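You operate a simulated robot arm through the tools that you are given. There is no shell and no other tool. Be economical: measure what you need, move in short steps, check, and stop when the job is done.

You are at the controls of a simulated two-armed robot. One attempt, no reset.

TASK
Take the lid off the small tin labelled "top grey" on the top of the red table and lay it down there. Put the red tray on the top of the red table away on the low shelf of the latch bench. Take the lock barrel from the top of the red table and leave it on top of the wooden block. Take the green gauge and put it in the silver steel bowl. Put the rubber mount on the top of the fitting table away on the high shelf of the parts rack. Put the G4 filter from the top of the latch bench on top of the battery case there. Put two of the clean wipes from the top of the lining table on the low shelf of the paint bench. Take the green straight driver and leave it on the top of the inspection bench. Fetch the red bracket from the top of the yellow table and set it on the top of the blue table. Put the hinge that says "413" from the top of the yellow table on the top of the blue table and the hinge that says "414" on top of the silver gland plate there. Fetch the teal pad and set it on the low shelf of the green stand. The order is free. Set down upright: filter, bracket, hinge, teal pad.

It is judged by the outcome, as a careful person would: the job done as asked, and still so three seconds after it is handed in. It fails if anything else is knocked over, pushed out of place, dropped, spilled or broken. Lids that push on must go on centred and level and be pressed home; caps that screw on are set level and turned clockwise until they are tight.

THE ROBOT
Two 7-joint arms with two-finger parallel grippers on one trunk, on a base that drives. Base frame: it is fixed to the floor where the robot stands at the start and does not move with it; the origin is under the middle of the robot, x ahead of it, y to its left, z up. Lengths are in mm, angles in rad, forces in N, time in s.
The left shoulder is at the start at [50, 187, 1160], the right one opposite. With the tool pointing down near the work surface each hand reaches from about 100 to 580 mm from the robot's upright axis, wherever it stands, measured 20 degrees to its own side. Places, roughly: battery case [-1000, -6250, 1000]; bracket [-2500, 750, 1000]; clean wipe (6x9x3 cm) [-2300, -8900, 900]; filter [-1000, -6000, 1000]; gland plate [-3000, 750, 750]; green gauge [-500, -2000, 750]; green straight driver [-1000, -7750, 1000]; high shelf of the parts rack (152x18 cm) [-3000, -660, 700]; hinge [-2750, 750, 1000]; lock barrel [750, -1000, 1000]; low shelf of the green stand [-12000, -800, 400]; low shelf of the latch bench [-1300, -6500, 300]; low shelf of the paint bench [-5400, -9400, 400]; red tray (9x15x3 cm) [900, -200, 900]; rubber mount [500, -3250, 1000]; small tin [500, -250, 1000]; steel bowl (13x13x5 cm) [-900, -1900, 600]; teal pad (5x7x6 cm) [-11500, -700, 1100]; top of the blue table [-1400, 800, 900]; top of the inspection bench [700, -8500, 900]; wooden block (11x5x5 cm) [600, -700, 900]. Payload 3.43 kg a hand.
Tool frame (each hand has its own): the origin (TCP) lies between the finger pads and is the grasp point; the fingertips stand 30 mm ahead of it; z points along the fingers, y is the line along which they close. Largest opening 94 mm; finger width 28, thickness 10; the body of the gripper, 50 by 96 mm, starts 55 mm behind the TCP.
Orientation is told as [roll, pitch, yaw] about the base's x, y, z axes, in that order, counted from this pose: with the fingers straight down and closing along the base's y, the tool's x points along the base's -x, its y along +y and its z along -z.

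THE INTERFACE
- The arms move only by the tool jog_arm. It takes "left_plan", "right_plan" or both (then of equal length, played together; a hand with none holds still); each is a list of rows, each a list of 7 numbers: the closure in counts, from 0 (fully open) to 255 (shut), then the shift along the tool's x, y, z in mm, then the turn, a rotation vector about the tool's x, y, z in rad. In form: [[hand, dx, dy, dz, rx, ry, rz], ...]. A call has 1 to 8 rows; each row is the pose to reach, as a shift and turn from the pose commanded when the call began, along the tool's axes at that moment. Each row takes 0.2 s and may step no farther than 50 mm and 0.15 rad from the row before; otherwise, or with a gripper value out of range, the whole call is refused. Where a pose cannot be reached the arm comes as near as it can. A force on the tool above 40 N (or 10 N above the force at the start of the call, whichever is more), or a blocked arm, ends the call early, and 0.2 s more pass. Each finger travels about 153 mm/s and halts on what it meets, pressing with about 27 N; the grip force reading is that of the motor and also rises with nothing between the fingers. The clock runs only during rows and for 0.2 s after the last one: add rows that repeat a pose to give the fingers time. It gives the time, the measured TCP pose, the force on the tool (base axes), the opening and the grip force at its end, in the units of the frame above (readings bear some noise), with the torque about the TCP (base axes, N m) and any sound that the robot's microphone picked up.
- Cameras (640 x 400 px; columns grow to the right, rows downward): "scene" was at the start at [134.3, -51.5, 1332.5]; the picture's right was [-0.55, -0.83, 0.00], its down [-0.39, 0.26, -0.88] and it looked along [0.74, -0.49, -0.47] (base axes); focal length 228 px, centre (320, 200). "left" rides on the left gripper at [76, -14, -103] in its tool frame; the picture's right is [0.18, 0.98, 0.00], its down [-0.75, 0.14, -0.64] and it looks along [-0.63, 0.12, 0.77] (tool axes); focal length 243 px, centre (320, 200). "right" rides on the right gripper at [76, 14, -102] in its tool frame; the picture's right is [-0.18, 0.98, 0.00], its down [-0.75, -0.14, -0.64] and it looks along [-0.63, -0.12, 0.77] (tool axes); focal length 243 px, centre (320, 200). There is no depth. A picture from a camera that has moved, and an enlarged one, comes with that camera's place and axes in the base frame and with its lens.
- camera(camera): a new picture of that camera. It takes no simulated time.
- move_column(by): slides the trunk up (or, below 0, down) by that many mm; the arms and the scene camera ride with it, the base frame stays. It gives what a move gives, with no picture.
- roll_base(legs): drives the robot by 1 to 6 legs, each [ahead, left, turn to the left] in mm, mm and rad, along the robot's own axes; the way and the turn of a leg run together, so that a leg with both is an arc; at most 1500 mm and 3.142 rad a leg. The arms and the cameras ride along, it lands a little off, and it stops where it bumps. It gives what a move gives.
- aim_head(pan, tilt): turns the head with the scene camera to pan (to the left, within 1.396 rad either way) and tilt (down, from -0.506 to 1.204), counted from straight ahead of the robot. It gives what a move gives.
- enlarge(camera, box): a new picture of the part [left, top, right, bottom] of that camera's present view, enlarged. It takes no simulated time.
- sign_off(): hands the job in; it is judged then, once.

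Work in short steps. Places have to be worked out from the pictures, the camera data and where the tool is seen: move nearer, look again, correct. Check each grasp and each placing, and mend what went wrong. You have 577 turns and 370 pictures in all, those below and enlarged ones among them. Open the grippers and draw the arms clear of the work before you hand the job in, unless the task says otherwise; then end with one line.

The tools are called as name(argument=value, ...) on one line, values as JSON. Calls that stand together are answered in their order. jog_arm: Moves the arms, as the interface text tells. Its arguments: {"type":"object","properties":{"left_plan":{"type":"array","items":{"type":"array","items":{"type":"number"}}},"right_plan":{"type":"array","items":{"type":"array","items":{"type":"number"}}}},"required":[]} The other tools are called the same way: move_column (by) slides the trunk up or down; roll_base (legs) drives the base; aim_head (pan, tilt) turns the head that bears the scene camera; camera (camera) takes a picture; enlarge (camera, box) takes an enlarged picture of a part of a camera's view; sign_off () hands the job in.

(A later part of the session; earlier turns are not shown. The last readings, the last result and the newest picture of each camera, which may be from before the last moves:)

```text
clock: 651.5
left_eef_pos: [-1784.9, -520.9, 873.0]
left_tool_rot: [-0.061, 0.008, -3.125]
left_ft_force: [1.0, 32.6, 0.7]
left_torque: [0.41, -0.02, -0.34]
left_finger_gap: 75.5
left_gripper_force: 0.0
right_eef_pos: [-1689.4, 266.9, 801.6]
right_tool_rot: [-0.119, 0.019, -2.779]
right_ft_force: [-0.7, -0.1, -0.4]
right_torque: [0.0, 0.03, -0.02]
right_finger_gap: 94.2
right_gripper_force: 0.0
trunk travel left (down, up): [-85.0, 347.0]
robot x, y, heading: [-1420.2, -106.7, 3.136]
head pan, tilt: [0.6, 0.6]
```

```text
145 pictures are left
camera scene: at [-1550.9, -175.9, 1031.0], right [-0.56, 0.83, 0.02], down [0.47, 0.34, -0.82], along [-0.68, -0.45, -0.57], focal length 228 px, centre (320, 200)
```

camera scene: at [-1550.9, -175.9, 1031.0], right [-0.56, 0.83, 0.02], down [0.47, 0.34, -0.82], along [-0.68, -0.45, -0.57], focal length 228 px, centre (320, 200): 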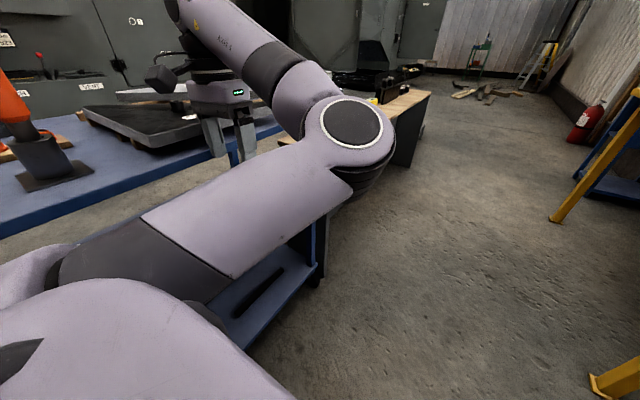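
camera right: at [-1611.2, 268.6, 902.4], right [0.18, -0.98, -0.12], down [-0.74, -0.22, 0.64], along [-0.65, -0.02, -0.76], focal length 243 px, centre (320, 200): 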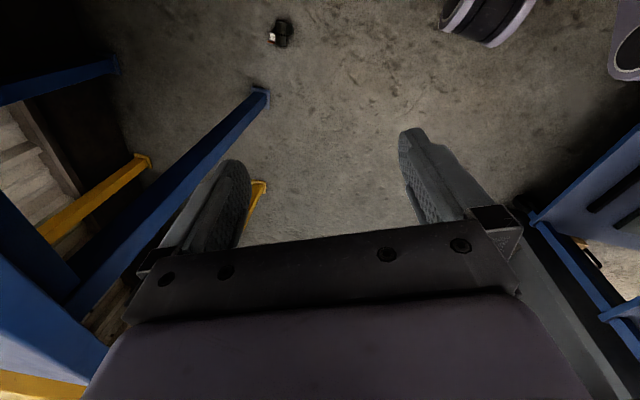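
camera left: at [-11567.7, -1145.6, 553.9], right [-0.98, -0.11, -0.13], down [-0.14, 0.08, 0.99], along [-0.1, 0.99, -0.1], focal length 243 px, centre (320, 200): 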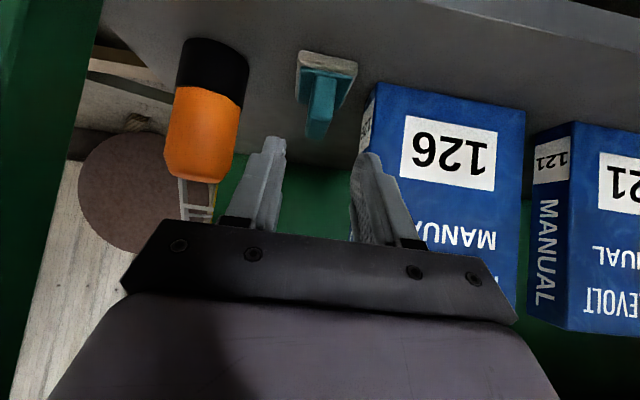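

I'm wedged between trolley (left hand) and table (right elbow). I'll lift both hands and draw them inward.

jog_arm(left_plan=[[0, 0, -15, -15, 0, 0, 0], [0, 0, -35, -40, 0, 0, 0], [0, 0, -55, -70, 0, 0, 0], [0, 0, -60, -110, 0, 0, 0]], right_plan=[[0, 0, 0, -25, 0, 0, 0], [0, 0, 0, -60, 0, 0, 0], [0, 0, 0, -100, 0, 0, 0], [0, 0, 0, -140, 0, 0, 0]])

camera(camera="scene")

```text
clock: 652.5
left_eef_pos: [-1801.6, -504.5, 955.5]
left_tool_rot: [-0.058, 0.04, -3.079]
left_ft_force: [-0.9, 0.4, -0.2]
left_torque: [-0.02, -0.01, -0.03]
left_finger_gap: 94.0
left_gripper_force: 0.1
left hand out of reach, approached as far as the arm can: row 1, 2, 3, 4
right_eef_pos: [-1690.4, 265.8, 931.9]
right_tool_rot: [-0.094, 0.013, -2.777]
right_ft_force: [0.6, 0.4, -0.6]
right_torque: [0.02, -0.01, 0.0]
right_finger_gap: 94.3
right_gripper_force: 0.2
trunk travel left (down, up): [-85.0, 347.0]
robot x, y, heading: [-1421.8, -106.3, 3.136]
head pan, tilt: [0.6, 0.6]
```

```text
144 pictures are left
camera scene: at [-1553.1, -156.3, 1032.2], right [-0.56, 0.83, 0.0], down [0.47, 0.32, -0.82], along [-0.68, -0.46, -0.57], focal length 228 px, centre (320, 200)
```

scene: 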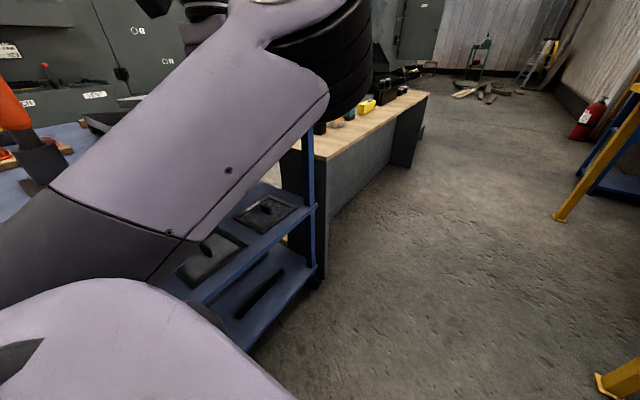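

Free now. Raising the trunk fully and checking the trolley.

move_column(by=340)

camera(camera="scene")

```text
clock: 655.9
left_eef_pos: [-1800.6, -504.6, 1301.5]
left_tool_rot: [-0.067, 0.02, -3.083]
left_ft_force: [0.0, 0.6, 0.2]
left_torque: [-0.01, 0.01, 0.01]
left_finger_gap: 94.0
left_gripper_force: 0.0
right_eef_pos: [-1690.0, 264.3, 1271.5]
right_tool_rot: [-0.095, 0.012, -2.778]
right_ft_force: [0.2, -0.1, 0.4]
right_torque: [-0.01, -0.01, 0.02]
right_finger_gap: 93.8
right_gripper_force: 0.0
trunk travel left (down, up): [-425.0, 7.0]
robot x, y, heading: [-1420.8, -105.2, 3.136]
head pan, tilt: [0.6, 0.6]
```

```text
143 pictures are left
camera scene: at [-1552.7, -157.6, 1372.0], right [-0.56, 0.83, 0.0], down [0.47, 0.32, -0.83], along [-0.68, -0.46, -0.56], focal length 228 px, centre (320, 200)
```

scene: 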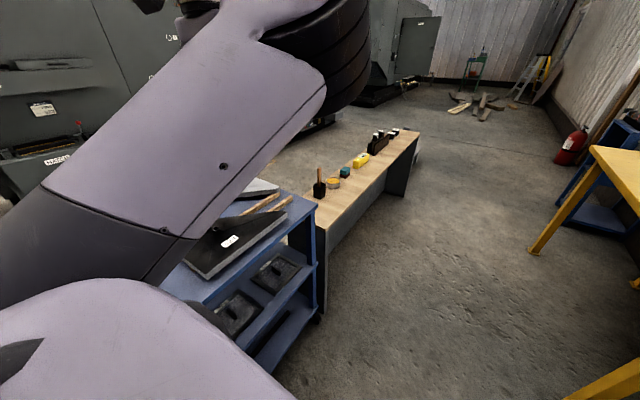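

I'll turn the right hand further so its camera sees my own base and the hinge together.

jog_arm(right_plan=[[0, 0, 0, 0, 0.03, 0, -0.14], [0, 0, 0, 0, 0.06, 0, -0.28], [0, 0, 0, 0, 0.09, 0, -0.42], [0, 0, 0, 0, 0.09, 0, -0.56], [0, 0, 0, 0, 0.09, 0, -0.7], [0, 0, 0, 0, 0.09, 0, -0.82]])

camera(camera="right")

```text
clock: 657.2
left_eef_pos: [-1799.5, -504.3, 1302.0]
left_tool_rot: [-0.066, 0.018, -3.083]
left_ft_force: [-0.6, 0.4, 0.6]
left_torque: [0.02, -0.02, 0.02]
left_finger_gap: 93.8
left_gripper_force: 0.1
right_eef_pos: [-1659.1, 170.9, 1229.5]
right_tool_rot: [-0.135, 0.112, -1.961]
right_ft_force: [-0.5, 0.8, 0.1]
right_torque: [0.02, -0.02, -0.03]
right_finger_gap: 94.0
right_gripper_force: 0.0
right hand out of reach, approached as far as the arm can: row 2, 3, 4, 5, 6
trunk travel left (down, up): [-425.0, 7.0]
robot x, y, heading: [-1419.8, -107.2, 3.14]
head pan, tilt: [0.6, 0.6]
```

```text
142 pictures are left
camera right: at [-1608.7, 220.6, 1335.9], right [0.84, -0.53, -0.15], down [-0.36, -0.74, 0.57], along [-0.41, -0.42, -0.81], focal length 243 px, centre (320, 200)
```

right: 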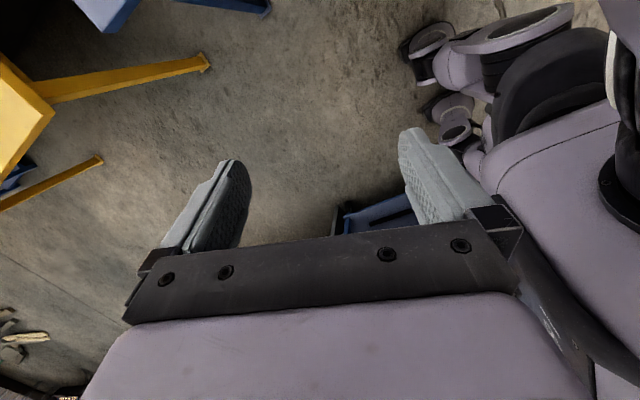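

The wheels reach only ~200–250 mm, so the floor beside my right flank is reachable with a nearly straight arm. I'll raise the left hand, reposition to (-1682,0), and set the right wrist back to its default yaw.

jog_arm(right_plan=[[0, 0, -20, 0, 0, 0, 0.14], [0, 0, -40, 0, 0, 0, 0.28], [0, 0, -60, 0, 0, 0, 0.42], [0, 0, -80, 0, 0, 0, 0.56], [0, 0, -100, 0, 0, 0, 0.7], [0, 0, -110, 0, 0, 0, 0.84], [0, 0, -110, 0, 0, 0, 0.98], [0, 0, -110, 0, 0, 0, 1.12]], left_plan=[[0, 0, 0, -30, 0, 0, 0], [0, 0, 0, -60, 0, 0, 0], [0, 0, 0, -90, 0, 0, 0], [0, 0, 0, -120, 0, 0, 0], [0, 0, 0, -150, 0, 0, 0], [0, 0, 0, -180, 0, 0, 0], [0, 0, 0, -210, 0, 0, 0], [0, 0, 0, -230, 0, 0, 0]])

roll_base(legs=[[262, -105, 0]])

camera(camera="right")

```text
clock: 659.0
left_eef_pos: [-1793.7, -486.8, 1431.4]
left_tool_rot: [-0.036, 0.007, -3.126]
left_ft_force: [1.0, 0.3, -0.3]
left_torque: [0.02, -0.03, 0.01]
left_finger_gap: 94.0
left_gripper_force: 0.0
left hand out of reach, approached as far as the arm can: row 5, 6, 7, 8
right_eef_pos: [-1761.2, 212.8, 1247.9]
right_tool_rot: [-0.16, -0.073, -3.072]
right_ft_force: [-0.4, -0.3, -0.6]
right_torque: [0.01, 0.01, 0.01]
right_finger_gap: 93.9
right_gripper_force: 0.0
trunk travel left (down, up): [-425.0, 7.0]
robot x, y, heading: [-1418.3, -110.3, 3.138]
head pan, tilt: [0.6, 0.6]
```

```text
clock: 661.0
left_eef_pos: [-2060.7, -385.2, 1431.8]
left_tool_rot: [-0.036, 0.008, -3.118]
left_ft_force: [-0.5, 0.1, -0.1]
left_torque: [-0.01, -0.02, -0.01]
left_finger_gap: 93.9
left_gripper_force: 0.0
right_eef_pos: [-2031.7, 314.0, 1247.5]
right_tool_rot: [-0.161, -0.072, -3.06]
right_ft_force: [-0.2, -0.2, -0.1]
right_torque: [-0.01, -0.01, 0.01]
right_finger_gap: 93.9
right_gripper_force: 0.1
trunk travel left (down, up): [-425.0, 7.0]
robot x, y, heading: [-1688.9, -2.4, -3.136]
head pan, tilt: [0.6, 0.6]
```

```text
141 pictures are left
camera right: at [-1947.5, 291.8, 1339.9], right [-0.12, -0.98, -0.14], down [-0.71, -0.02, 0.71], along [-0.7, 0.18, -0.69], focal length 243 px, centre (320, 200)
```

right: 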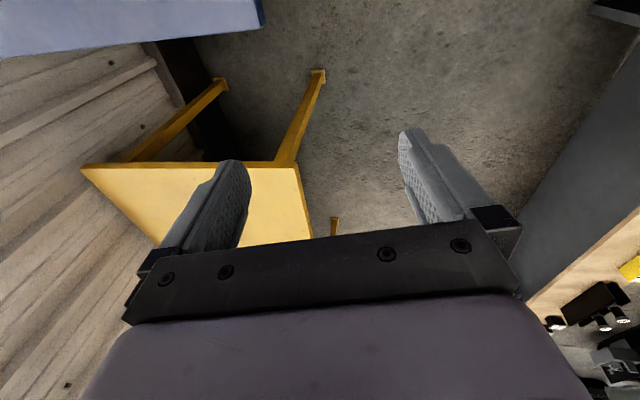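

Fix the wrist angles and bring the right hand down beside my right flank.

jog_arm(right_plan=[[0, 19, -2, 37, -0.04, 0.02, 0.02], [0, 38, -4, 75, -0.08, 0.04, 0.04], [0, 56, -6, 112, -0.12, 0.06, 0.06], [0, 75, -8, 150, -0.16, 0.073, 0.076], [0, 94, -10, 187, -0.16, 0.073, 0.076], [0, 113, -12, 225, -0.16, 0.073, 0.076], [0, 131, -14, 262, -0.16, 0.073, 0.076], [0, 150, -15, 300, -0.16, 0.073, 0.076]])

jog_arm(right_plan=[[0, 15, -2, 37, 0, 0, 0], [0, 30, -4, 75, 0, 0, 0], [0, 45, -6, 112, 0, 0, 0], [0, 60, -8, 150, 0, 0, 0], [0, 75, -10, 187, 0, 0, 0], [0, 90, -12, 225, 0, 0, 0], [0, 105, -14, 262, 0, 0, 0], [0, 120, -15, 300, 0, 0, 0]])

camera(camera="right")

```text
clock: 662.9
left_eef_pos: [-2060.0, -385.4, 1432.6]
left_tool_rot: [-0.037, 0.008, -3.118]
left_ft_force: [0.7, 0.5, -0.4]
left_torque: [-0.01, 0.0, -0.02]
left_finger_gap: 94.1
left_gripper_force: 0.1
right_eef_pos: [-1911.6, 388.7, 943.8]
right_tool_rot: [0.003, -0.007, -3.142]
right_ft_force: [0.1, -0.5, 0.4]
right_torque: [-0.04, 0.01, 0.02]
right_finger_gap: 94.2
right_gripper_force: 0.0
trunk travel left (down, up): [-425.0, 7.0]
robot x, y, heading: [-1686.3, -1.5, -3.14]
head pan, tilt: [0.6, 0.6]
```

```text
clock: 664.6
left_eef_pos: [-2060.5, -385.6, 1431.4]
left_tool_rot: [-0.037, 0.009, -3.116]
left_ft_force: [0.7, 0.1, -0.2]
left_torque: [0.01, 0.0, 0.0]
left_finger_gap: 94.1
left_gripper_force: 0.1
right_eef_pos: [-1791.5, 399.6, 644.9]
right_tool_rot: [0.001, -0.007, 3.142]
right_ft_force: [0.4, 0.7, 0.4]
right_torque: [-0.04, -0.02, 0.0]
right_finger_gap: 94.0
right_gripper_force: 0.1
trunk travel left (down, up): [-425.0, 7.0]
robot x, y, heading: [-1689.3, -2.8, -3.133]
head pan, tilt: [0.6, 0.6]
```

```text
140 pictures are left
camera right: at [-1715.2, 387.3, 745.8], right [-0.18, -0.98, 0.0], down [-0.75, 0.14, 0.65], along [-0.64, 0.12, -0.76], focal length 243 px, centre (320, 200)
```

right: 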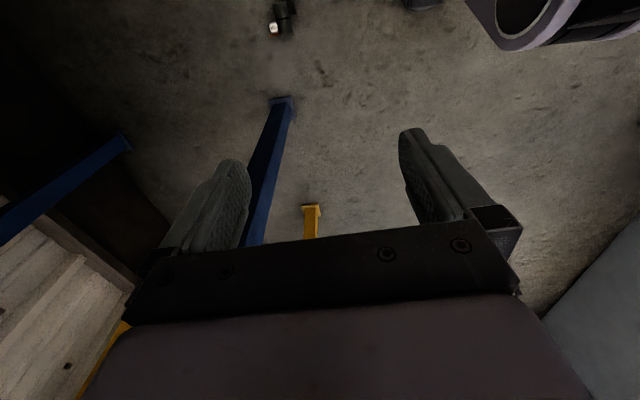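

The arm is hanging well and the hinge is in view at ≈(-1741,477). Lowering the trunk.

move_column(by=-400)

camera(camera="right")

```text
clock: 666.7
left_eef_pos: [-2055.0, -473.7, 1230.8]
left_tool_rot: [-0.088, -0.002, -3.138]
left_ft_force: [2.0, 0.5, 0.0]
left_torque: [-0.01, 0.05, 0.07]
left_finger_gap: 94.1
left_gripper_force: 0.0
right_eef_pos: [-1763.2, 420.9, 519.0]
right_tool_rot: [-0.19, 0.071, -3.016]
right_ft_force: [-3.4, 1.5, -4.4]
right_torque: [0.02, -0.21, -0.07]
right_finger_gap: 93.9
right_gripper_force: 0.1
trunk travel left (down, up): [-232.0, 200.0]
robot x, y, heading: [-1687.1, -49.5, 3.123]
head pan, tilt: [0.6, 0.6]
stopped: the arm was blocked; the commanded pose is now the measured one
```

```text
139 pictures are left
camera right: at [-1691.4, 396.1, 621.1], right [-0.05, -0.98, -0.2], down [-0.79, -0.08, 0.6], along [-0.61, 0.19, -0.77], focal length 243 px, centre (320, 200)
```

right: 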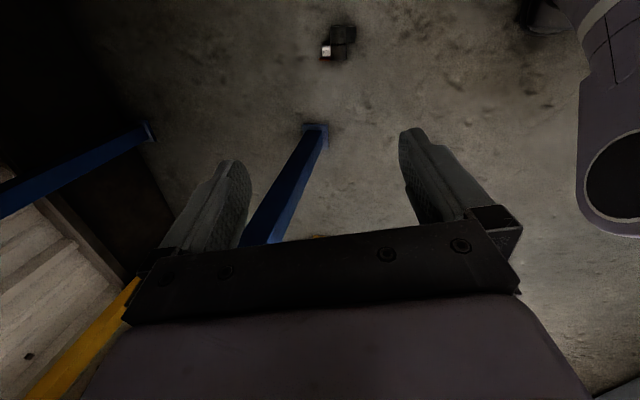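

The elbow caught the blue table's top. I'll raise, move away to y≈-135, then lower there.

move_column(by=190)

roll_base(legs=[[0, 85, 0.01]])

camera(camera="right")

```text
clock: 668.8
left_eef_pos: [-2061.1, -398.7, 1428.9]
left_tool_rot: [-0.035, 0.01, -3.129]
left_ft_force: [-0.5, 0.0, 0.1]
left_torque: [-0.01, -0.01, -0.02]
left_finger_gap: 94.1
left_gripper_force: 0.1
right_eef_pos: [-1775.0, 453.6, 670.9]
right_tool_rot: [-0.133, 0.061, -3.02]
right_ft_force: [-0.5, -0.1, 0.6]
right_torque: [0.0, 0.02, 0.02]
right_finger_gap: 94.2
right_gripper_force: 0.1
trunk travel left (down, up): [-422.0, 10.0]
robot x, y, heading: [-1689.4, -21.8, 3.135]
head pan, tilt: [0.6, 0.6]
```

```text
clock: 669.9
left_eef_pos: [-2056.8, -487.9, 1428.3]
left_tool_rot: [-0.036, 0.008, -3.118]
left_ft_force: [0.0, -1.2, -0.9]
left_torque: [0.01, 0.03, -0.01]
left_finger_gap: 94.1
left_gripper_force: 0.0
right_eef_pos: [-1779.3, 367.7, 672.1]
right_tool_rot: [-0.131, 0.063, -3.01]
right_ft_force: [0.8, 0.6, -0.3]
right_torque: [-0.01, -0.01, 0.03]
right_finger_gap: 94.0
right_gripper_force: 0.1
trunk travel left (down, up): [-422.0, 10.0]
robot x, y, heading: [-1684.3, -105.7, -3.141]
head pan, tilt: [0.6, 0.6]
```

```text
138 pictures are left
camera right: at [-1706.4, 351.3, 774.2], right [-0.05, -0.99, -0.14], down [-0.79, -0.05, 0.61], along [-0.61, 0.14, -0.78], focal length 243 px, centre (320, 200)
```

right: 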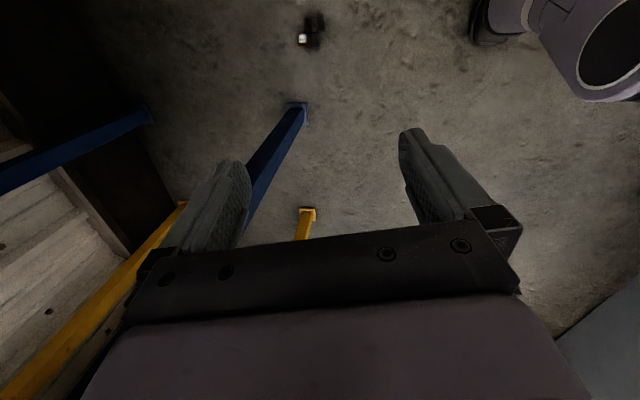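

Bring the hand inward and straighten the wrist before lowering.

jog_arm(right_plan=[[0, 5, 30, 0, -0.04, -0.02, 0.04], [0, 10, 60, 5, -0.08, -0.04, 0.08], [0, 15, 90, 10, -0.13, -0.063, 0.12], [0, 20, 120, 20, -0.13, -0.063, 0.12], [0, 20, 120, 50, -0.13, -0.063, 0.12], [0, 20, 120, 80, -0.13, -0.063, 0.12]])

move_column(by=-200)

```text
clock: 671.3
left_eef_pos: [-2058.0, -488.2, 1429.2]
left_tool_rot: [-0.037, 0.008, -3.119]
left_ft_force: [0.2, -0.7, 0.4]
left_torque: [-0.01, 0.01, 0.0]
left_finger_gap: 94.3
left_gripper_force: 0.0
right_eef_pos: [-1739.9, 260.0, 574.0]
right_tool_rot: [-0.004, -0.01, -3.125]
right_ft_force: [-0.6, 0.2, -0.2]
right_torque: [-0.01, 0.03, 0.0]
right_finger_gap: 93.9
right_gripper_force: 0.1
trunk travel left (down, up): [-422.0, 10.0]
robot x, y, heading: [-1687.3, -106.0, -3.139]
head pan, tilt: [0.6, 0.6]
```

```text
clock: 672.8
left_eef_pos: [-2056.9, -487.0, 1285.2]
left_tool_rot: [-0.035, 0.009, -3.12]
left_ft_force: [0.6, -0.2, 0.3]
left_torque: [-0.06, 0.01, 0.02]
left_finger_gap: 93.8
left_gripper_force: 0.0
right_eef_pos: [-1739.9, 259.4, 432.8]
right_tool_rot: [0.003, -0.007, -3.126]
right_ft_force: [2.6, 5.3, 31.9]
right_torque: [-1.4, -0.49, 0.08]
right_finger_gap: 90.8
right_gripper_force: 0.1
trunk travel left (down, up): [-278.0, 154.0]
robot x, y, heading: [-1688.1, -108.4, -3.137]
head pan, tilt: [0.6, 0.6]
stopped: the force on the tool passed its limit (the readings are from after the stop); the commanded pose is now the measured one
```

A finger touched the top of my own base shell (radius ≈310). I'll shift the hand 30 mm outward with a narrower opening and continue down carefully.

jog_arm(right_plan=[[30, 0, 0, -20, 0, 0, 0], [60, 0, -15, -25, 0, 0, 0], [64, 0, -32, -25, 0, 0, 0], [64, 0, -32, 10, 0, 0, 0], [64, 0, -32, 50, 0, 0, 0]])

camera(camera="right")

```text
clock: 674.0
left_eef_pos: [-2058.0, -486.7, 1285.3]
left_tool_rot: [-0.035, 0.007, -3.117]
left_ft_force: [0.1, 0.4, 0.7]
left_torque: [-0.01, -0.02, 0.02]
left_finger_gap: 93.7
left_gripper_force: 0.0
right_eef_pos: [-1740.3, 289.1, 381.4]
right_tool_rot: [0.004, -0.007, -3.125]
right_ft_force: [-0.5, -0.3, -0.2]
right_torque: [0.0, -0.01, -0.02]
right_finger_gap: 70.4
right_gripper_force: 0.1
trunk travel left (down, up): [-278.0, 154.0]
robot x, y, heading: [-1684.9, -106.1, -3.137]
head pan, tilt: [0.6, 0.6]
```

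```text
137 pictures are left
camera right: at [-1663.6, 277.5, 482.6], right [-0.17, -0.99, 0.01], down [-0.75, 0.13, 0.65], along [-0.64, 0.11, -0.76], focal length 243 px, centre (320, 200)
```

right: 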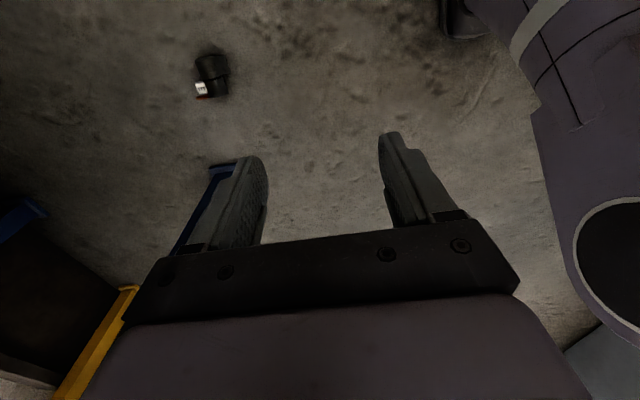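

It passes clear. Lowering the trunk further in two steps.

move_column(by=-150)

camera(camera="right")

```text
clock: 675.7
left_eef_pos: [-2057.4, -485.7, 1134.8]
left_tool_rot: [-0.034, 0.007, -3.118]
left_ft_force: [0.0, 0.1, 0.7]
left_torque: [-0.01, -0.01, -0.04]
left_finger_gap: 94.0
left_gripper_force: 0.0
right_eef_pos: [-1741.0, 288.9, 231.6]
right_tool_rot: [0.005, -0.009, -3.125]
right_ft_force: [0.1, 0.1, 0.6]
right_torque: [0.0, 0.0, 0.0]
right_finger_gap: 70.4
right_gripper_force: 0.1
trunk travel left (down, up): [-128.0, 304.0]
robot x, y, heading: [-1688.7, -101.7, -3.14]
head pan, tilt: [0.6, 0.6]
```

```text
136 pictures are left
camera right: at [-1663.6, 277.4, 333.0], right [-0.17, -0.99, 0.01], down [-0.75, 0.13, 0.65], along [-0.64, 0.11, -0.76], focal length 243 px, centre (320, 200)
```

right: 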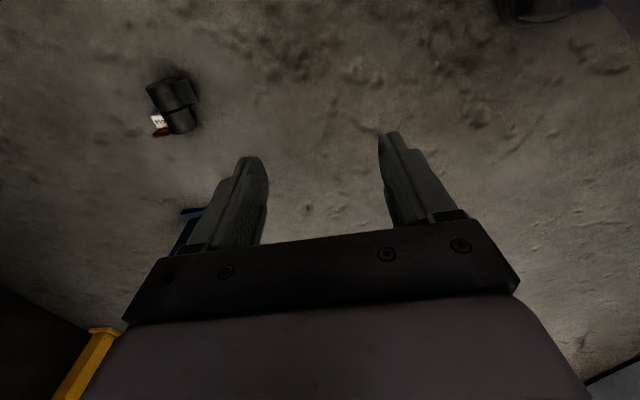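

Still clear. Lower the rest.

move_column(by=-127)

camera(camera="right")

```text
clock: 677.3
left_eef_pos: [-2057.4, -486.0, 1009.0]
left_tool_rot: [-0.035, 0.009, -3.118]
left_ft_force: [0.0, -0.5, 0.1]
left_torque: [-0.01, 0.02, 0.03]
left_finger_gap: 94.1
left_gripper_force: 0.0
right_eef_pos: [-1739.9, 288.7, 104.7]
right_tool_rot: [0.004, -0.008, -3.125]
right_ft_force: [0.3, 0.2, 0.7]
right_torque: [0.03, -0.02, -0.01]
right_finger_gap: 70.3
right_gripper_force: 0.0
trunk travel left (down, up): [-1.0, 431.0]
robot x, y, heading: [-1682.7, -101.9, -3.142]
head pan, tilt: [0.6, 0.6]
```

```text
135 pictures are left
camera right: at [-1663.6, 277.4, 206.0], right [-0.17, -0.99, 0.01], down [-0.75, 0.13, 0.65], along [-0.64, 0.11, -0.76], focal length 243 px, centre (320, 200)
```

right: 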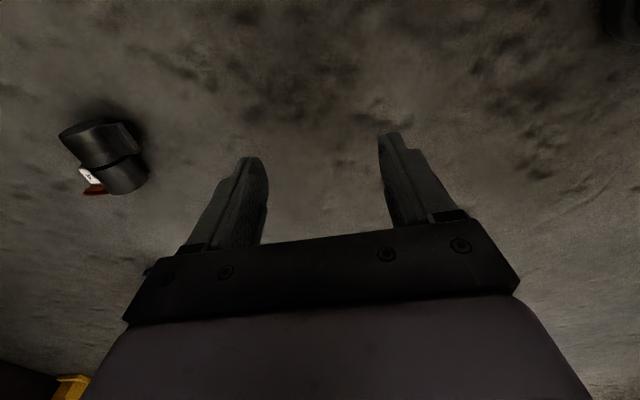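

The hinge is in clear view at (-1739,483). Driving right 180 to bring it between the fingers.

roll_base(legs=[[-13, -180, 0]])

camera(camera="right")

```text
clock: 678.8
left_eef_pos: [-2043.9, -309.9, 1007.5]
left_tool_rot: [-0.034, 0.009, -3.117]
left_ft_force: [-0.1, 0.4, -0.8]
left_torque: [0.0, 0.0, 0.01]
left_finger_gap: 93.8
left_gripper_force: 0.1
right_eef_pos: [-1728.4, 467.0, 105.0]
right_tool_rot: [0.006, -0.009, -3.124]
right_ft_force: [-0.6, -0.2, 0.9]
right_torque: [0.01, -0.01, 0.0]
right_finger_gap: 70.2
right_gripper_force: 0.0
trunk travel left (down, up): [-1.0, 431.0]
robot x, y, heading: [-1675.3, 74.4, -3.134]
head pan, tilt: [0.6, 0.6]
```

```text
134 pictures are left
camera right: at [-1652.0, 455.1, 205.9], right [-0.17, -0.99, 0.01], down [-0.75, 0.13, 0.65], along [-0.64, 0.1, -0.76], focal length 243 px, centre (320, 200)
```

right: 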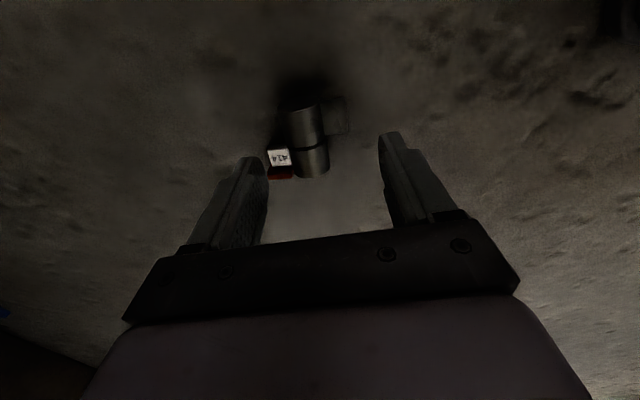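

To reach the floor I need the hand closer to my side: jog inward 34 and drive right 34, then descend.

jog_arm(right_plan=[[64, 0, 17, 0, 0, 0, 0], [64, 0, 34, 0, 0, 0, 0]])

roll_base(legs=[[0, -36, 0]])

jog_arm(right_plan=[[64, 0, 0, 20, 0, 0, 0], [64, 0, 0, 40, 0, 0, 0], [64, 0, 0, 40, 0, 0, 0]])

camera(camera="right")

```text
clock: 679.5
left_eef_pos: [-2043.9, -309.8, 1007.9]
left_tool_rot: [-0.035, 0.01, -3.117]
left_ft_force: [-0.1, 0.9, 0.2]
left_torque: [-0.01, -0.01, 0.01]
left_finger_gap: 94.1
left_gripper_force: 0.0
right_eef_pos: [-1740.0, 442.2, 105.4]
right_tool_rot: [-0.013, -0.027, -3.133]
right_ft_force: [-15.0, 4.0, 0.3]
right_torque: [-0.31, -1.64, -0.65]
right_finger_gap: 70.2
right_gripper_force: 0.1
trunk travel left (down, up): [-1.0, 431.0]
robot x, y, heading: [-1671.2, 73.9, -3.139]
head pan, tilt: [0.6, 0.6]
stopped in row 2 (right hand): the force on the tool passed its limit (the readings are from after the stop); the commanded pose is now the measured one
```

```text
clock: 680.9
left_eef_pos: [-2045.2, -272.4, 1007.4]
left_tool_rot: [-0.035, 0.011, -3.118]
left_ft_force: [-0.4, -0.6, 0.4]
left_torque: [-0.01, -0.01, -0.02]
left_finger_gap: 93.9
left_gripper_force: 0.0
right_eef_pos: [-1744.8, 478.9, 106.7]
right_tool_rot: [-0.013, -0.034, -3.136]
right_ft_force: [-1.1, 1.0, -0.2]
right_torque: [-0.01, 0.01, 0.01]
right_finger_gap: 70.3
right_gripper_force: 0.1
trunk travel left (down, up): [-1.0, 431.0]
robot x, y, heading: [-1674.4, 108.4, -3.139]
head pan, tilt: [0.6, 0.6]
stopped in leg 1: the force on the tool passed its limit (the readings are from after the stop); the commanded pose is now the measured one
```

```text
clock: 681.7
left_eef_pos: [-2044.2, -274.1, 1007.2]
left_tool_rot: [-0.035, 0.01, -3.118]
left_ft_force: [0.9, 0.9, 0.0]
left_torque: [0.02, -0.01, -0.01]
left_finger_gap: 94.1
left_gripper_force: 0.1
right_eef_pos: [-1745.8, 479.0, 68.5]
right_tool_rot: [-0.014, -0.036, -3.135]
right_ft_force: [0.5, 0.2, -1.0]
right_torque: [-0.06, 0.03, 0.04]
right_finger_gap: 70.3
right_gripper_force: 0.0
trunk travel left (down, up): [-1.0, 431.0]
robot x, y, heading: [-1673.9, 108.9, -3.14]
head pan, tilt: [0.6, 0.6]
```

```text
133 pictures are left
camera right: at [-1666.4, 465.2, 165.8], right [-0.18, -0.98, -0.01], down [-0.73, 0.13, 0.67], along [-0.66, 0.13, -0.74], focal length 243 px, centre (320, 200)
```

right: 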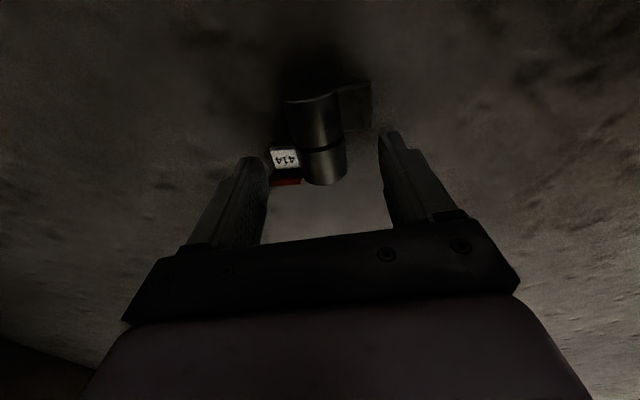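

Good: z 68 and the hinge is between the fingers. I'll shift the base 17 back and 9 left to centre on the hinge's lower half, then look.

roll_base(legs=[[-18, 8, 0]])

camera(camera="right")

```text
clock: 682.5
left_eef_pos: [-2027.1, -280.4, 1007.5]
left_tool_rot: [-0.034, 0.008, -3.116]
left_ft_force: [-0.1, -0.2, 0.1]
left_torque: [0.02, 0.0, -0.03]
left_finger_gap: 94.1
left_gripper_force: 0.1
right_eef_pos: [-1728.1, 470.5, 68.0]
right_tool_rot: [-0.014, -0.037, -3.136]
right_ft_force: [-1.1, 1.5, -0.3]
right_torque: [-0.19, -0.08, 0.03]
right_finger_gap: 70.3
right_gripper_force: 0.0
trunk travel left (down, up): [-1.0, 431.0]
robot x, y, heading: [-1657.8, 100.9, -3.141]
head pan, tilt: [0.6, 0.6]
```

```text
132 pictures are left
camera right: at [-1648.5, 457.4, 166.0], right [-0.18, -0.98, -0.01], down [-0.73, 0.13, 0.67], along [-0.66, 0.13, -0.74], focal length 243 px, centre (320, 200)
```

right: 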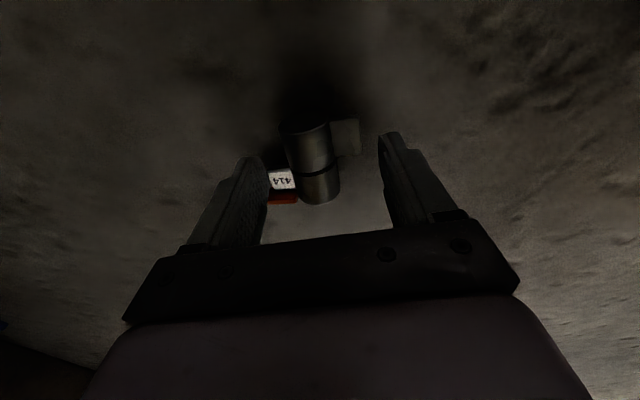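

Centred: the lower half spans y 446–500 between fingers at 435 and 505. Descending 30.

jog_arm(right_plan=[[64, 0, -2, 12, 0, 0, 0], [64, 0, -2, 22, 0, 0, 0], [64, 0, -2, 30, 0, 0, 0], [64, 0, -2, 30, 0, 0, 0]])

camera(camera="right")

```text
clock: 683.5
left_eef_pos: [-2027.1, -281.4, 1007.7]
left_tool_rot: [-0.033, 0.009, -3.119]
left_ft_force: [0.2, -0.1, 0.6]
left_torque: [-0.02, 0.01, -0.04]
left_finger_gap: 93.8
left_gripper_force: 0.2
right_eef_pos: [-1729.8, 473.6, 37.4]
right_tool_rot: [-0.014, -0.039, -3.137]
right_ft_force: [-0.4, 0.0, 0.6]
right_torque: [-0.01, 0.02, 0.01]
right_finger_gap: 70.6
right_gripper_force: 0.0
trunk travel left (down, up): [-1.0, 431.0]
robot x, y, heading: [-1657.2, 100.6, -3.135]
head pan, tilt: [0.6, 0.6]
```

```text
131 pictures are left
camera right: at [-1649.9, 459.8, 136.4], right [-0.18, -0.98, -0.01], down [-0.73, 0.13, 0.67], along [-0.66, 0.13, -0.74], focal length 243 px, centre (320, 200)
```

right: 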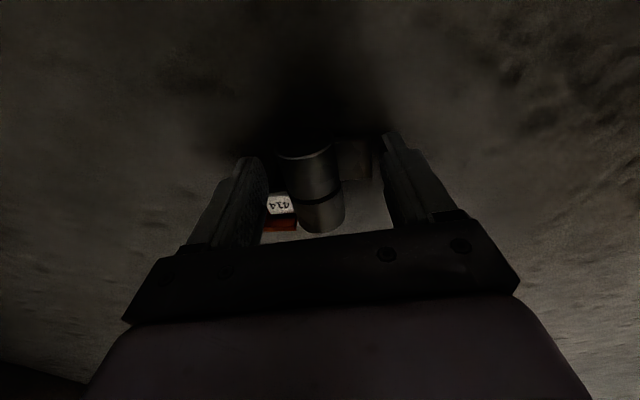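

Positioned. Closing.

jog_arm(right_plan=[[100, 0, 0, 0, 0, 0, 0], [140, 0, 0, 0, 0, 0, 0], [180, 0, 0, 0, 0, 0, 0], [180, 0, 0, 0, 0, 0, 0], [180, 0, 0, -20, 0, 0, 0], [180, 0, 0, -50, 0, 0, 0]])

camera(camera="right")

```text
clock: 684.9
left_eef_pos: [-2027.3, -281.2, 1007.6]
left_tool_rot: [-0.035, 0.009, -3.116]
left_ft_force: [0.3, 0.3, 0.7]
left_torque: [-0.01, 0.0, 0.03]
left_finger_gap: 94.0
left_gripper_force: 0.1
right_eef_pos: [-1726.8, 472.8, 87.7]
right_tool_rot: [-0.015, -0.034, -3.136]
right_ft_force: [-0.7, -0.6, -3.1]
right_torque: [0.0, 0.0, 0.03]
right_finger_gap: 52.4
right_gripper_force: 26.6
trunk travel left (down, up): [-1.0, 431.0]
robot x, y, heading: [-1654.7, 98.0, -3.14]
head pan, tilt: [0.6, 0.6]
```

```text
130 pictures are left
camera right: at [-1647.5, 459.6, 187.0], right [-0.18, -0.98, -0.01], down [-0.73, 0.13, 0.67], along [-0.66, 0.13, -0.74], focal length 243 px, centre (320, 200)
```

right: 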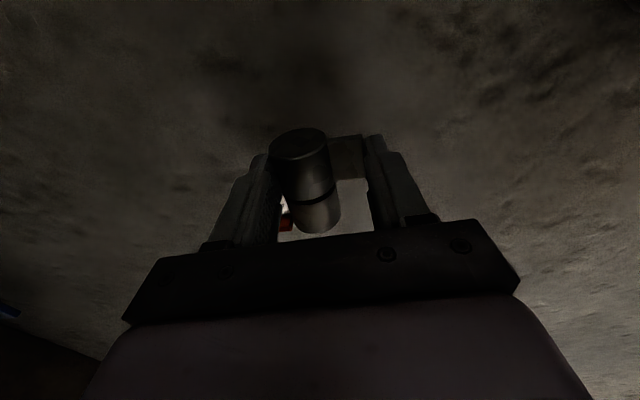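

Hinge 414 is gripped. Moving away from the table, then raising the trunk.

roll_base(legs=[[0, 200, 0]])

jog_arm(right_plan=[[180, 0, -15, -15, 0, 0, 0], [180, 0, -20, -40, 0, 0, 0]])

move_column(by=400)

camera(camera="right")

```text
clock: 686.5
left_eef_pos: [-2023.9, -489.1, 1007.3]
left_tool_rot: [-0.034, 0.009, -3.112]
left_ft_force: [0.0, -0.4, -0.1]
left_torque: [0.0, -0.01, 0.0]
left_finger_gap: 93.6
left_gripper_force: 0.0
right_eef_pos: [-1728.0, 265.4, 88.8]
right_tool_rot: [-0.015, -0.035, -3.131]
right_ft_force: [-0.9, -0.3, -2.4]
right_torque: [-0.02, -0.07, -0.05]
right_finger_gap: 52.6
right_gripper_force: 27.7
trunk travel left (down, up): [-1.0, 431.0]
robot x, y, heading: [-1657.3, -104.6, -3.135]
head pan, tilt: [0.6, 0.6]
```

```text
clock: 687.1
left_eef_pos: [-2024.3, -488.7, 1008.5]
left_tool_rot: [-0.034, 0.009, -3.113]
left_ft_force: [-0.6, -0.5, -0.9]
left_torque: [-0.02, 0.0, 0.01]
left_finger_gap: 94.0
left_gripper_force: 0.1
right_eef_pos: [-1726.1, 286.8, 128.1]
right_tool_rot: [-0.014, -0.036, -3.132]
right_ft_force: [-0.2, 0.3, -3.0]
right_torque: [-0.02, 0.01, 0.01]
right_finger_gap: 52.8
right_gripper_force: 27.0
trunk travel left (down, up): [-1.0, 431.0]
robot x, y, heading: [-1654.8, -105.6, -3.136]
head pan, tilt: [0.6, 0.6]
```

```text
clock: 691.0
left_eef_pos: [-2024.3, -489.6, 1407.4]
left_tool_rot: [-0.036, 0.01, -3.115]
left_ft_force: [0.3, 0.6, 0.3]
left_torque: [-0.01, 0.01, 0.02]
left_finger_gap: 94.0
left_gripper_force: 0.0
right_eef_pos: [-1725.9, 285.9, 527.5]
right_tool_rot: [-0.013, -0.036, -3.13]
right_ft_force: [0.0, -0.3, -2.1]
right_torque: [-0.07, -0.04, 0.0]
right_finger_gap: 52.4
right_gripper_force: 27.0
trunk travel left (down, up): [-401.0, 31.0]
robot x, y, heading: [-1655.3, -105.1, -3.131]
head pan, tilt: [0.6, 0.6]
```

```text
129 pictures are left
camera right: at [-1646.8, 272.9, 626.5], right [-0.17, -0.98, -0.01], down [-0.73, 0.12, 0.67], along [-0.66, 0.12, -0.74], focal length 243 px, centre (320, 200)
```

right: 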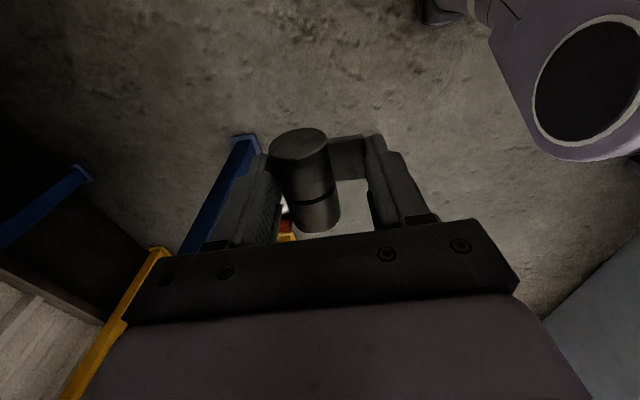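

Bring the hand forward and up, then drive to the yellow table.

jog_arm(right_plan=[[180, -15, 6, -40, 0, 0, 0], [180, -30, 12, -80, 0, 0, 0], [180, -45, 18, -120, 0, 0, 0], [180, -65, 24, -160, 0, 0, 0], [180, -85, 30, -200, 0, 0, 0], [180, -105, 36, -240, 0, 0, 0], [180, -125, 42, -280, 0.01, 0.036, 0], [180, -145, 48, -320, 0.01, 0.036, 0]])

jog_arm(right_plan=[[180, -30, 8, -35, 0, 0, 0], [180, -60, 16, -70, 0, 0, 0], [180, -90, 24, -105, 0, 0, 0], [180, -115, 32, -140, 0, 0, 0], [180, -115, 40, -180, 0, 0, 0]])

roll_base(legs=[[0, 100, 0], [0, 0, -1.575], [0, 1500, 0]])

camera(camera="right")

```text
clock: 692.8
left_eef_pos: [-2024.5, -489.3, 1406.7]
left_tool_rot: [-0.035, 0.01, -3.112]
left_ft_force: [0.1, -0.7, -0.2]
left_torque: [0.03, 0.03, 0.04]
left_finger_gap: 94.1
left_gripper_force: 0.0
right_eef_pos: [-1859.2, 234.0, 850.8]
right_tool_rot: [-0.026, 0.002, -3.132]
right_ft_force: [-0.3, -0.9, -2.8]
right_torque: [-0.01, -0.01, 0.0]
right_finger_gap: 52.7
right_gripper_force: 27.2
trunk travel left (down, up): [-401.0, 31.0]
robot x, y, heading: [-1653.3, -104.7, -3.136]
head pan, tilt: [0.6, 0.6]
```

```text
clock: 694.0
left_eef_pos: [-2024.9, -489.4, 1406.8]
left_tool_rot: [-0.035, 0.008, -3.113]
left_ft_force: [0.5, 0.3, 0.4]
left_torque: [0.02, 0.01, 0.0]
left_finger_gap: 93.9
left_gripper_force: 0.1
right_eef_pos: [-1974.5, 185.9, 1032.2]
right_tool_rot: [-0.024, 0.001, -3.132]
right_ft_force: [0.1, -1.0, -3.3]
right_torque: [-0.03, -0.07, -0.02]
right_finger_gap: 52.8
right_gripper_force: 26.9
trunk travel left (down, up): [-401.0, 31.0]
robot x, y, heading: [-1654.2, -106.9, -3.136]
head pan, tilt: [0.6, 0.6]
```

```text
clock: 706.1
left_eef_pos: [-3577.2, 98.9, 1407.1]
left_tool_rot: [-0.035, 0.009, 1.646]
left_ft_force: [0.6, -0.6, 0.0]
left_torque: [-0.02, -0.03, -0.02]
left_finger_gap: 94.0
left_gripper_force: 0.0
right_eef_pos: [-2899.4, 78.1, 1032.2]
right_tool_rot: [-0.023, 0.0, 1.626]
right_ft_force: [0.4, -0.7, -3.2]
right_torque: [-0.05, 0.02, -0.03]
right_finger_gap: 52.3
right_gripper_force: 26.9
trunk travel left (down, up): [-401.0, 31.0]
robot x, y, heading: [-3177.4, -252.2, 1.626]
head pan, tilt: [0.6, 0.6]
```

```text
128 pictures are left
camera right: at [-2913.1, 3.1, 1133.3], right [-0.99, 0.13, -0.02], down [0.08, 0.76, 0.65], along [0.1, 0.64, -0.76], focal length 243 px, centre (320, 200)
```

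right: 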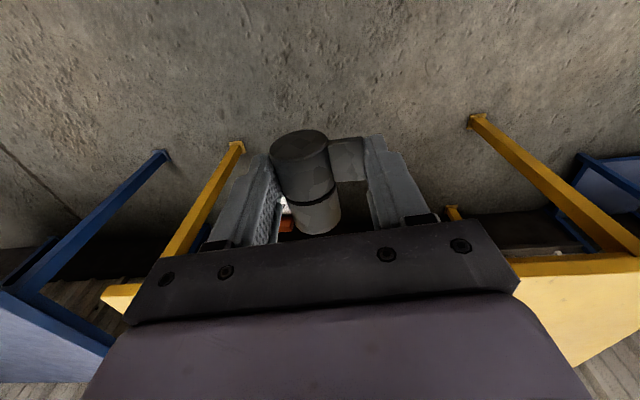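

Straighten the base, move up 150, and begin pitching the right hand forward with the hinge.

roll_base(legs=[[0, 0, -0.055], [150, 0, 0]])

jog_arm(right_plan=[[180, -15, 2, 0, 0, -0.1, 0], [180, -30, 4, 0, 0, -0.2, 0], [180, -45, 6, 0, 0, -0.3, 0], [180, -60, 8, 0, 0, -0.4, 0], [180, -75, 10, 0, 0, -0.5, 0], [180, -90, 12, 0, 0, -0.6, 0], [180, -105, 14, 0, 0, -0.7, 0], [180, -120, 16, 0, 0, -0.8, 0]])

jog_arm(right_plan=[[180, -8, 2, 8, 0, -0.1, 0], [180, -16, 4, 17, 0, -0.2, 0], [180, -24, 6, 26, 0, -0.3, 0], [180, -32, 8, 34, 0, -0.4, 0], [180, -40, 10, 43, 0, -0.5, 0], [180, -48, 12, 52, 0, -0.6, 0], [180, -56, 14, 60, 0, -0.7, 0], [180, -62, 16, 66, 0, -0.77, 0]])

aim_head(pan=-0.4, tilt=0.6)

camera(camera="scene")

```text
clock: 707.9
left_eef_pos: [-3553.9, 269.3, 1407.1]
left_tool_rot: [-0.034, 0.01, 1.584]
left_ft_force: [-0.9, -0.2, -0.3]
left_torque: [-0.03, -0.01, -0.01]
left_finger_gap: 94.1
left_gripper_force: 0.0
right_eef_pos: [-2879.7, 208.8, 1031.8]
right_tool_rot: [-0.023, 0.001, 1.566]
right_ft_force: [0.2, 1.1, -2.6]
right_torque: [-0.06, 0.04, -0.01]
right_finger_gap: 52.3
right_gripper_force: 27.7
trunk travel left (down, up): [-401.0, 31.0]
robot x, y, heading: [-3176.4, -103.5, 1.561]
head pan, tilt: [0.6, 0.6]
```

```text
clock: 709.7
left_eef_pos: [-3554.8, 269.1, 1406.9]
left_tool_rot: [-0.034, 0.008, 1.583]
left_ft_force: [0.3, -0.3, 0.2]
left_torque: [-0.01, -0.01, -0.01]
left_finger_gap: 94.0
left_gripper_force: 0.1
right_eef_pos: [-2894.7, 329.1, 1030.4]
right_tool_rot: [-0.035, -0.801, 1.593]
right_ft_force: [0.3, -1.5, -2.3]
right_torque: [-0.06, 0.03, 0.0]
right_finger_gap: 52.5
right_gripper_force: 26.9
trunk travel left (down, up): [-401.0, 31.0]
robot x, y, heading: [-3179.2, -105.9, 1.561]
head pan, tilt: [0.6, 0.6]
```

```text
clock: 711.5
left_eef_pos: [-3555.4, 270.0, 1407.6]
left_tool_rot: [-0.034, 0.011, 1.584]
left_ft_force: [0.0, -0.3, 0.0]
left_torque: [0.01, 0.02, 0.02]
left_finger_gap: 93.9
left_gripper_force: 0.0
right_eef_pos: [-2838.1, 418.9, 1043.3]
right_tool_rot: [-0.998, -1.558, 2.601]
right_ft_force: [0.7, -0.3, -2.7]
right_torque: [-0.07, 0.04, 0.01]
right_finger_gap: 52.2
right_gripper_force: 26.9
right hand out of reach, approached as far as the arm can: row 3, 4, 5, 6, 7, 8
trunk travel left (down, up): [-401.0, 31.0]
robot x, y, heading: [-3176.9, -104.6, 1.559]
head pan, tilt: [0.6, 0.6]
```

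```text
clock: 712.7
left_eef_pos: [-3554.5, 269.3, 1409.3]
left_tool_rot: [-0.035, 0.009, 1.585]
left_ft_force: [0.3, 0.7, 0.3]
left_torque: [0.0, 0.02, -0.02]
left_finger_gap: 93.9
left_gripper_force: 0.1
right_eef_pos: [-2839.5, 419.4, 1044.1]
right_tool_rot: [-0.988, -1.557, 2.593]
right_ft_force: [0.2, -0.1, -3.6]
right_torque: [-0.05, 0.02, 0.04]
right_finger_gap: 52.5
right_gripper_force: 27.1
trunk travel left (down, up): [-401.0, 31.0]
robot x, y, heading: [-3173.5, -103.5, 1.564]
head pan, tilt: [-0.4, 0.6]
```

```text
127 pictures are left
camera scene: at [-3141.6, 34.1, 1347.7], right [0.92, -0.39, 0.0], down [-0.22, -0.52, -0.82], along [0.33, 0.76, -0.57], focal length 228 px, centre (320, 200)
```

scene: 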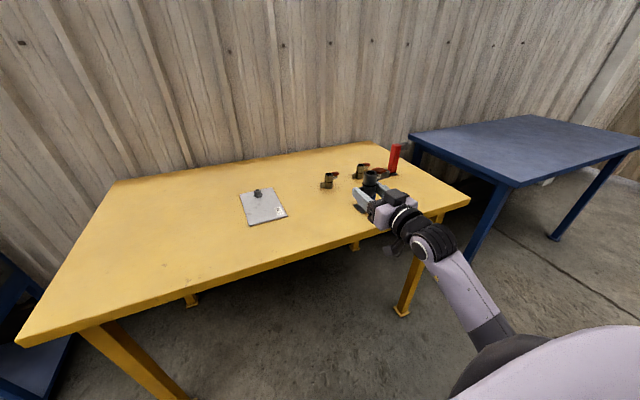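

The hand is horizontal now. I'll check the hinge's attitude.

enlarge(camera="scene", box=[320, 140, 470, 260])

camera(camera="right")

```text
3.33 times, centred on (395, 200) of scene
camera zoom: at [-3141.6, 34.1, 1347.7], right [0.92, -0.39, 0.0], down [-0.22, -0.52, -0.82], along [0.33, 0.76, -0.57], focal length 759 px, centre (70, 200)
```

zoom: 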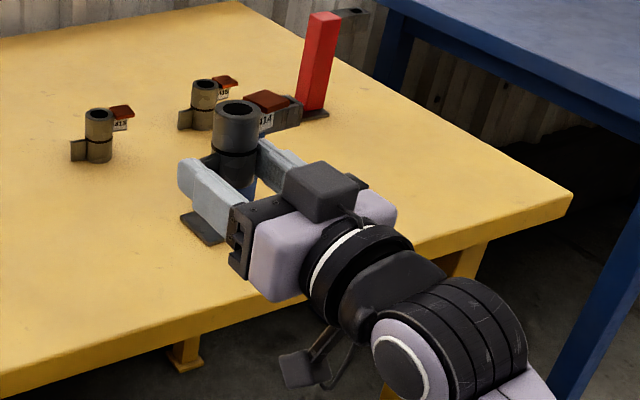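

```text
125 pictures are left
camera right: at [-2850.4, 316.5, 967.8], right [-0.98, -0.03, 0.17], down [0.15, -0.63, 0.76], along [0.09, 0.77, 0.63], focal length 243 px, centre (320, 200)
```

right: 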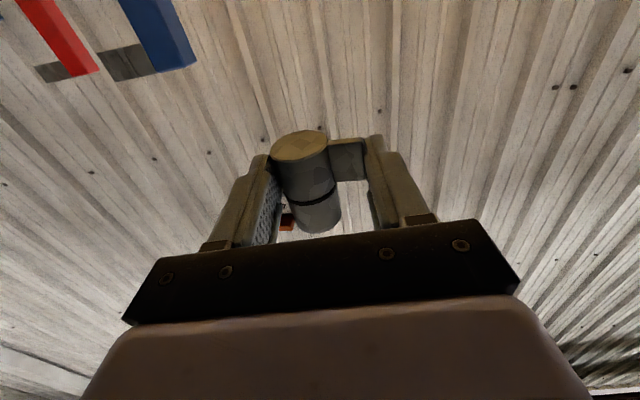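

The hinge is upright in the grip. I'll move left 120 and ahead 95 so it hangs over the table's front strip, then lower with the trunk.

roll_base(legs=[[0, 120, 0.008], [95, 0, 0]])

move_column(by=-130)

camera(camera="scene")

camera(camera="right")

```text
clock: 714.7
left_eef_pos: [-3676.9, 361.5, 1407.3]
left_tool_rot: [-0.035, 0.012, 1.594]
left_ft_force: [-0.9, 0.5, -0.2]
left_torque: [-0.04, 0.02, 0.0]
left_finger_gap: 94.0
left_gripper_force: 0.0
right_eef_pos: [-2963.4, 516.6, 1043.6]
right_tool_rot: [-0.959, -1.557, 2.57]
right_ft_force: [-0.3, -0.3, -2.0]
right_torque: [-0.07, 0.04, -0.03]
right_finger_gap: 52.5
right_gripper_force: 27.0
trunk travel left (down, up): [-401.0, 31.0]
robot x, y, heading: [-3293.9, -10.5, 1.572]
head pan, tilt: [-0.4, 0.6]
```

```text
clock: 716.3
left_eef_pos: [-3677.3, 359.8, 1277.9]
left_tool_rot: [-0.033, 0.009, 1.594]
left_ft_force: [-0.1, -0.1, 0.6]
left_torque: [0.02, 0.01, 0.02]
left_finger_gap: 94.0
left_gripper_force: 0.1
right_eef_pos: [-2963.4, 515.9, 914.4]
right_tool_rot: [-1.02, -1.557, 2.632]
right_ft_force: [-0.5, -0.6, -2.9]
right_torque: [-0.05, -0.01, -0.01]
right_finger_gap: 52.5
right_gripper_force: 26.8
trunk travel left (down, up): [-271.0, 161.0]
robot x, y, heading: [-3293.4, -13.4, 1.574]
head pan, tilt: [-0.4, 0.6]
```

```text
124 pictures are left
camera scene: at [-3262.0, 128.2, 1217.8], right [0.92, -0.39, 0.0], down [-0.22, -0.52, -0.82], along [0.32, 0.76, -0.57], focal length 228 px, centre (320, 200)
```

scene: 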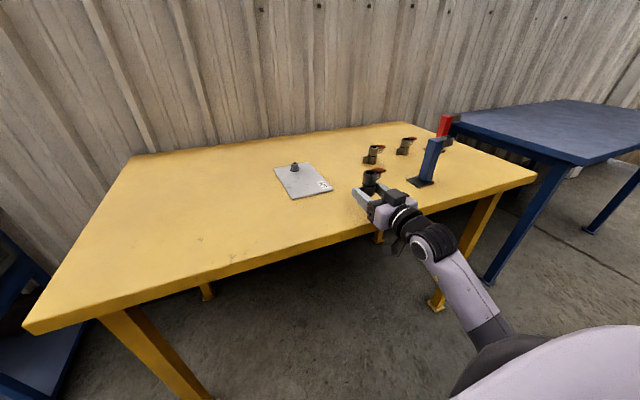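

```text
123 pictures are left
camera right: at [-2973.3, 413.4, 838.0], right [-0.98, -0.04, 0.17], down [0.16, -0.63, 0.76], along [0.08, 0.78, 0.63], focal length 243 px, centre (320, 200)
```

right: 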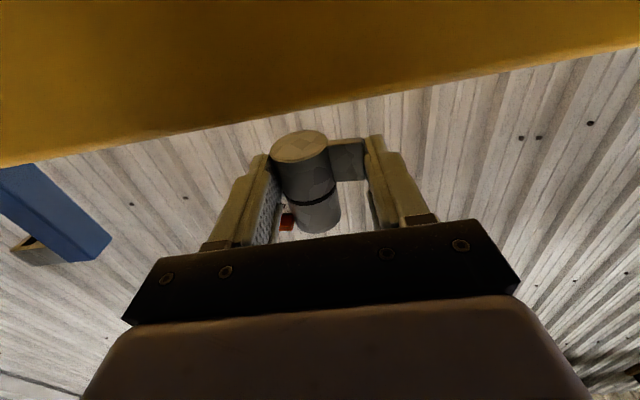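

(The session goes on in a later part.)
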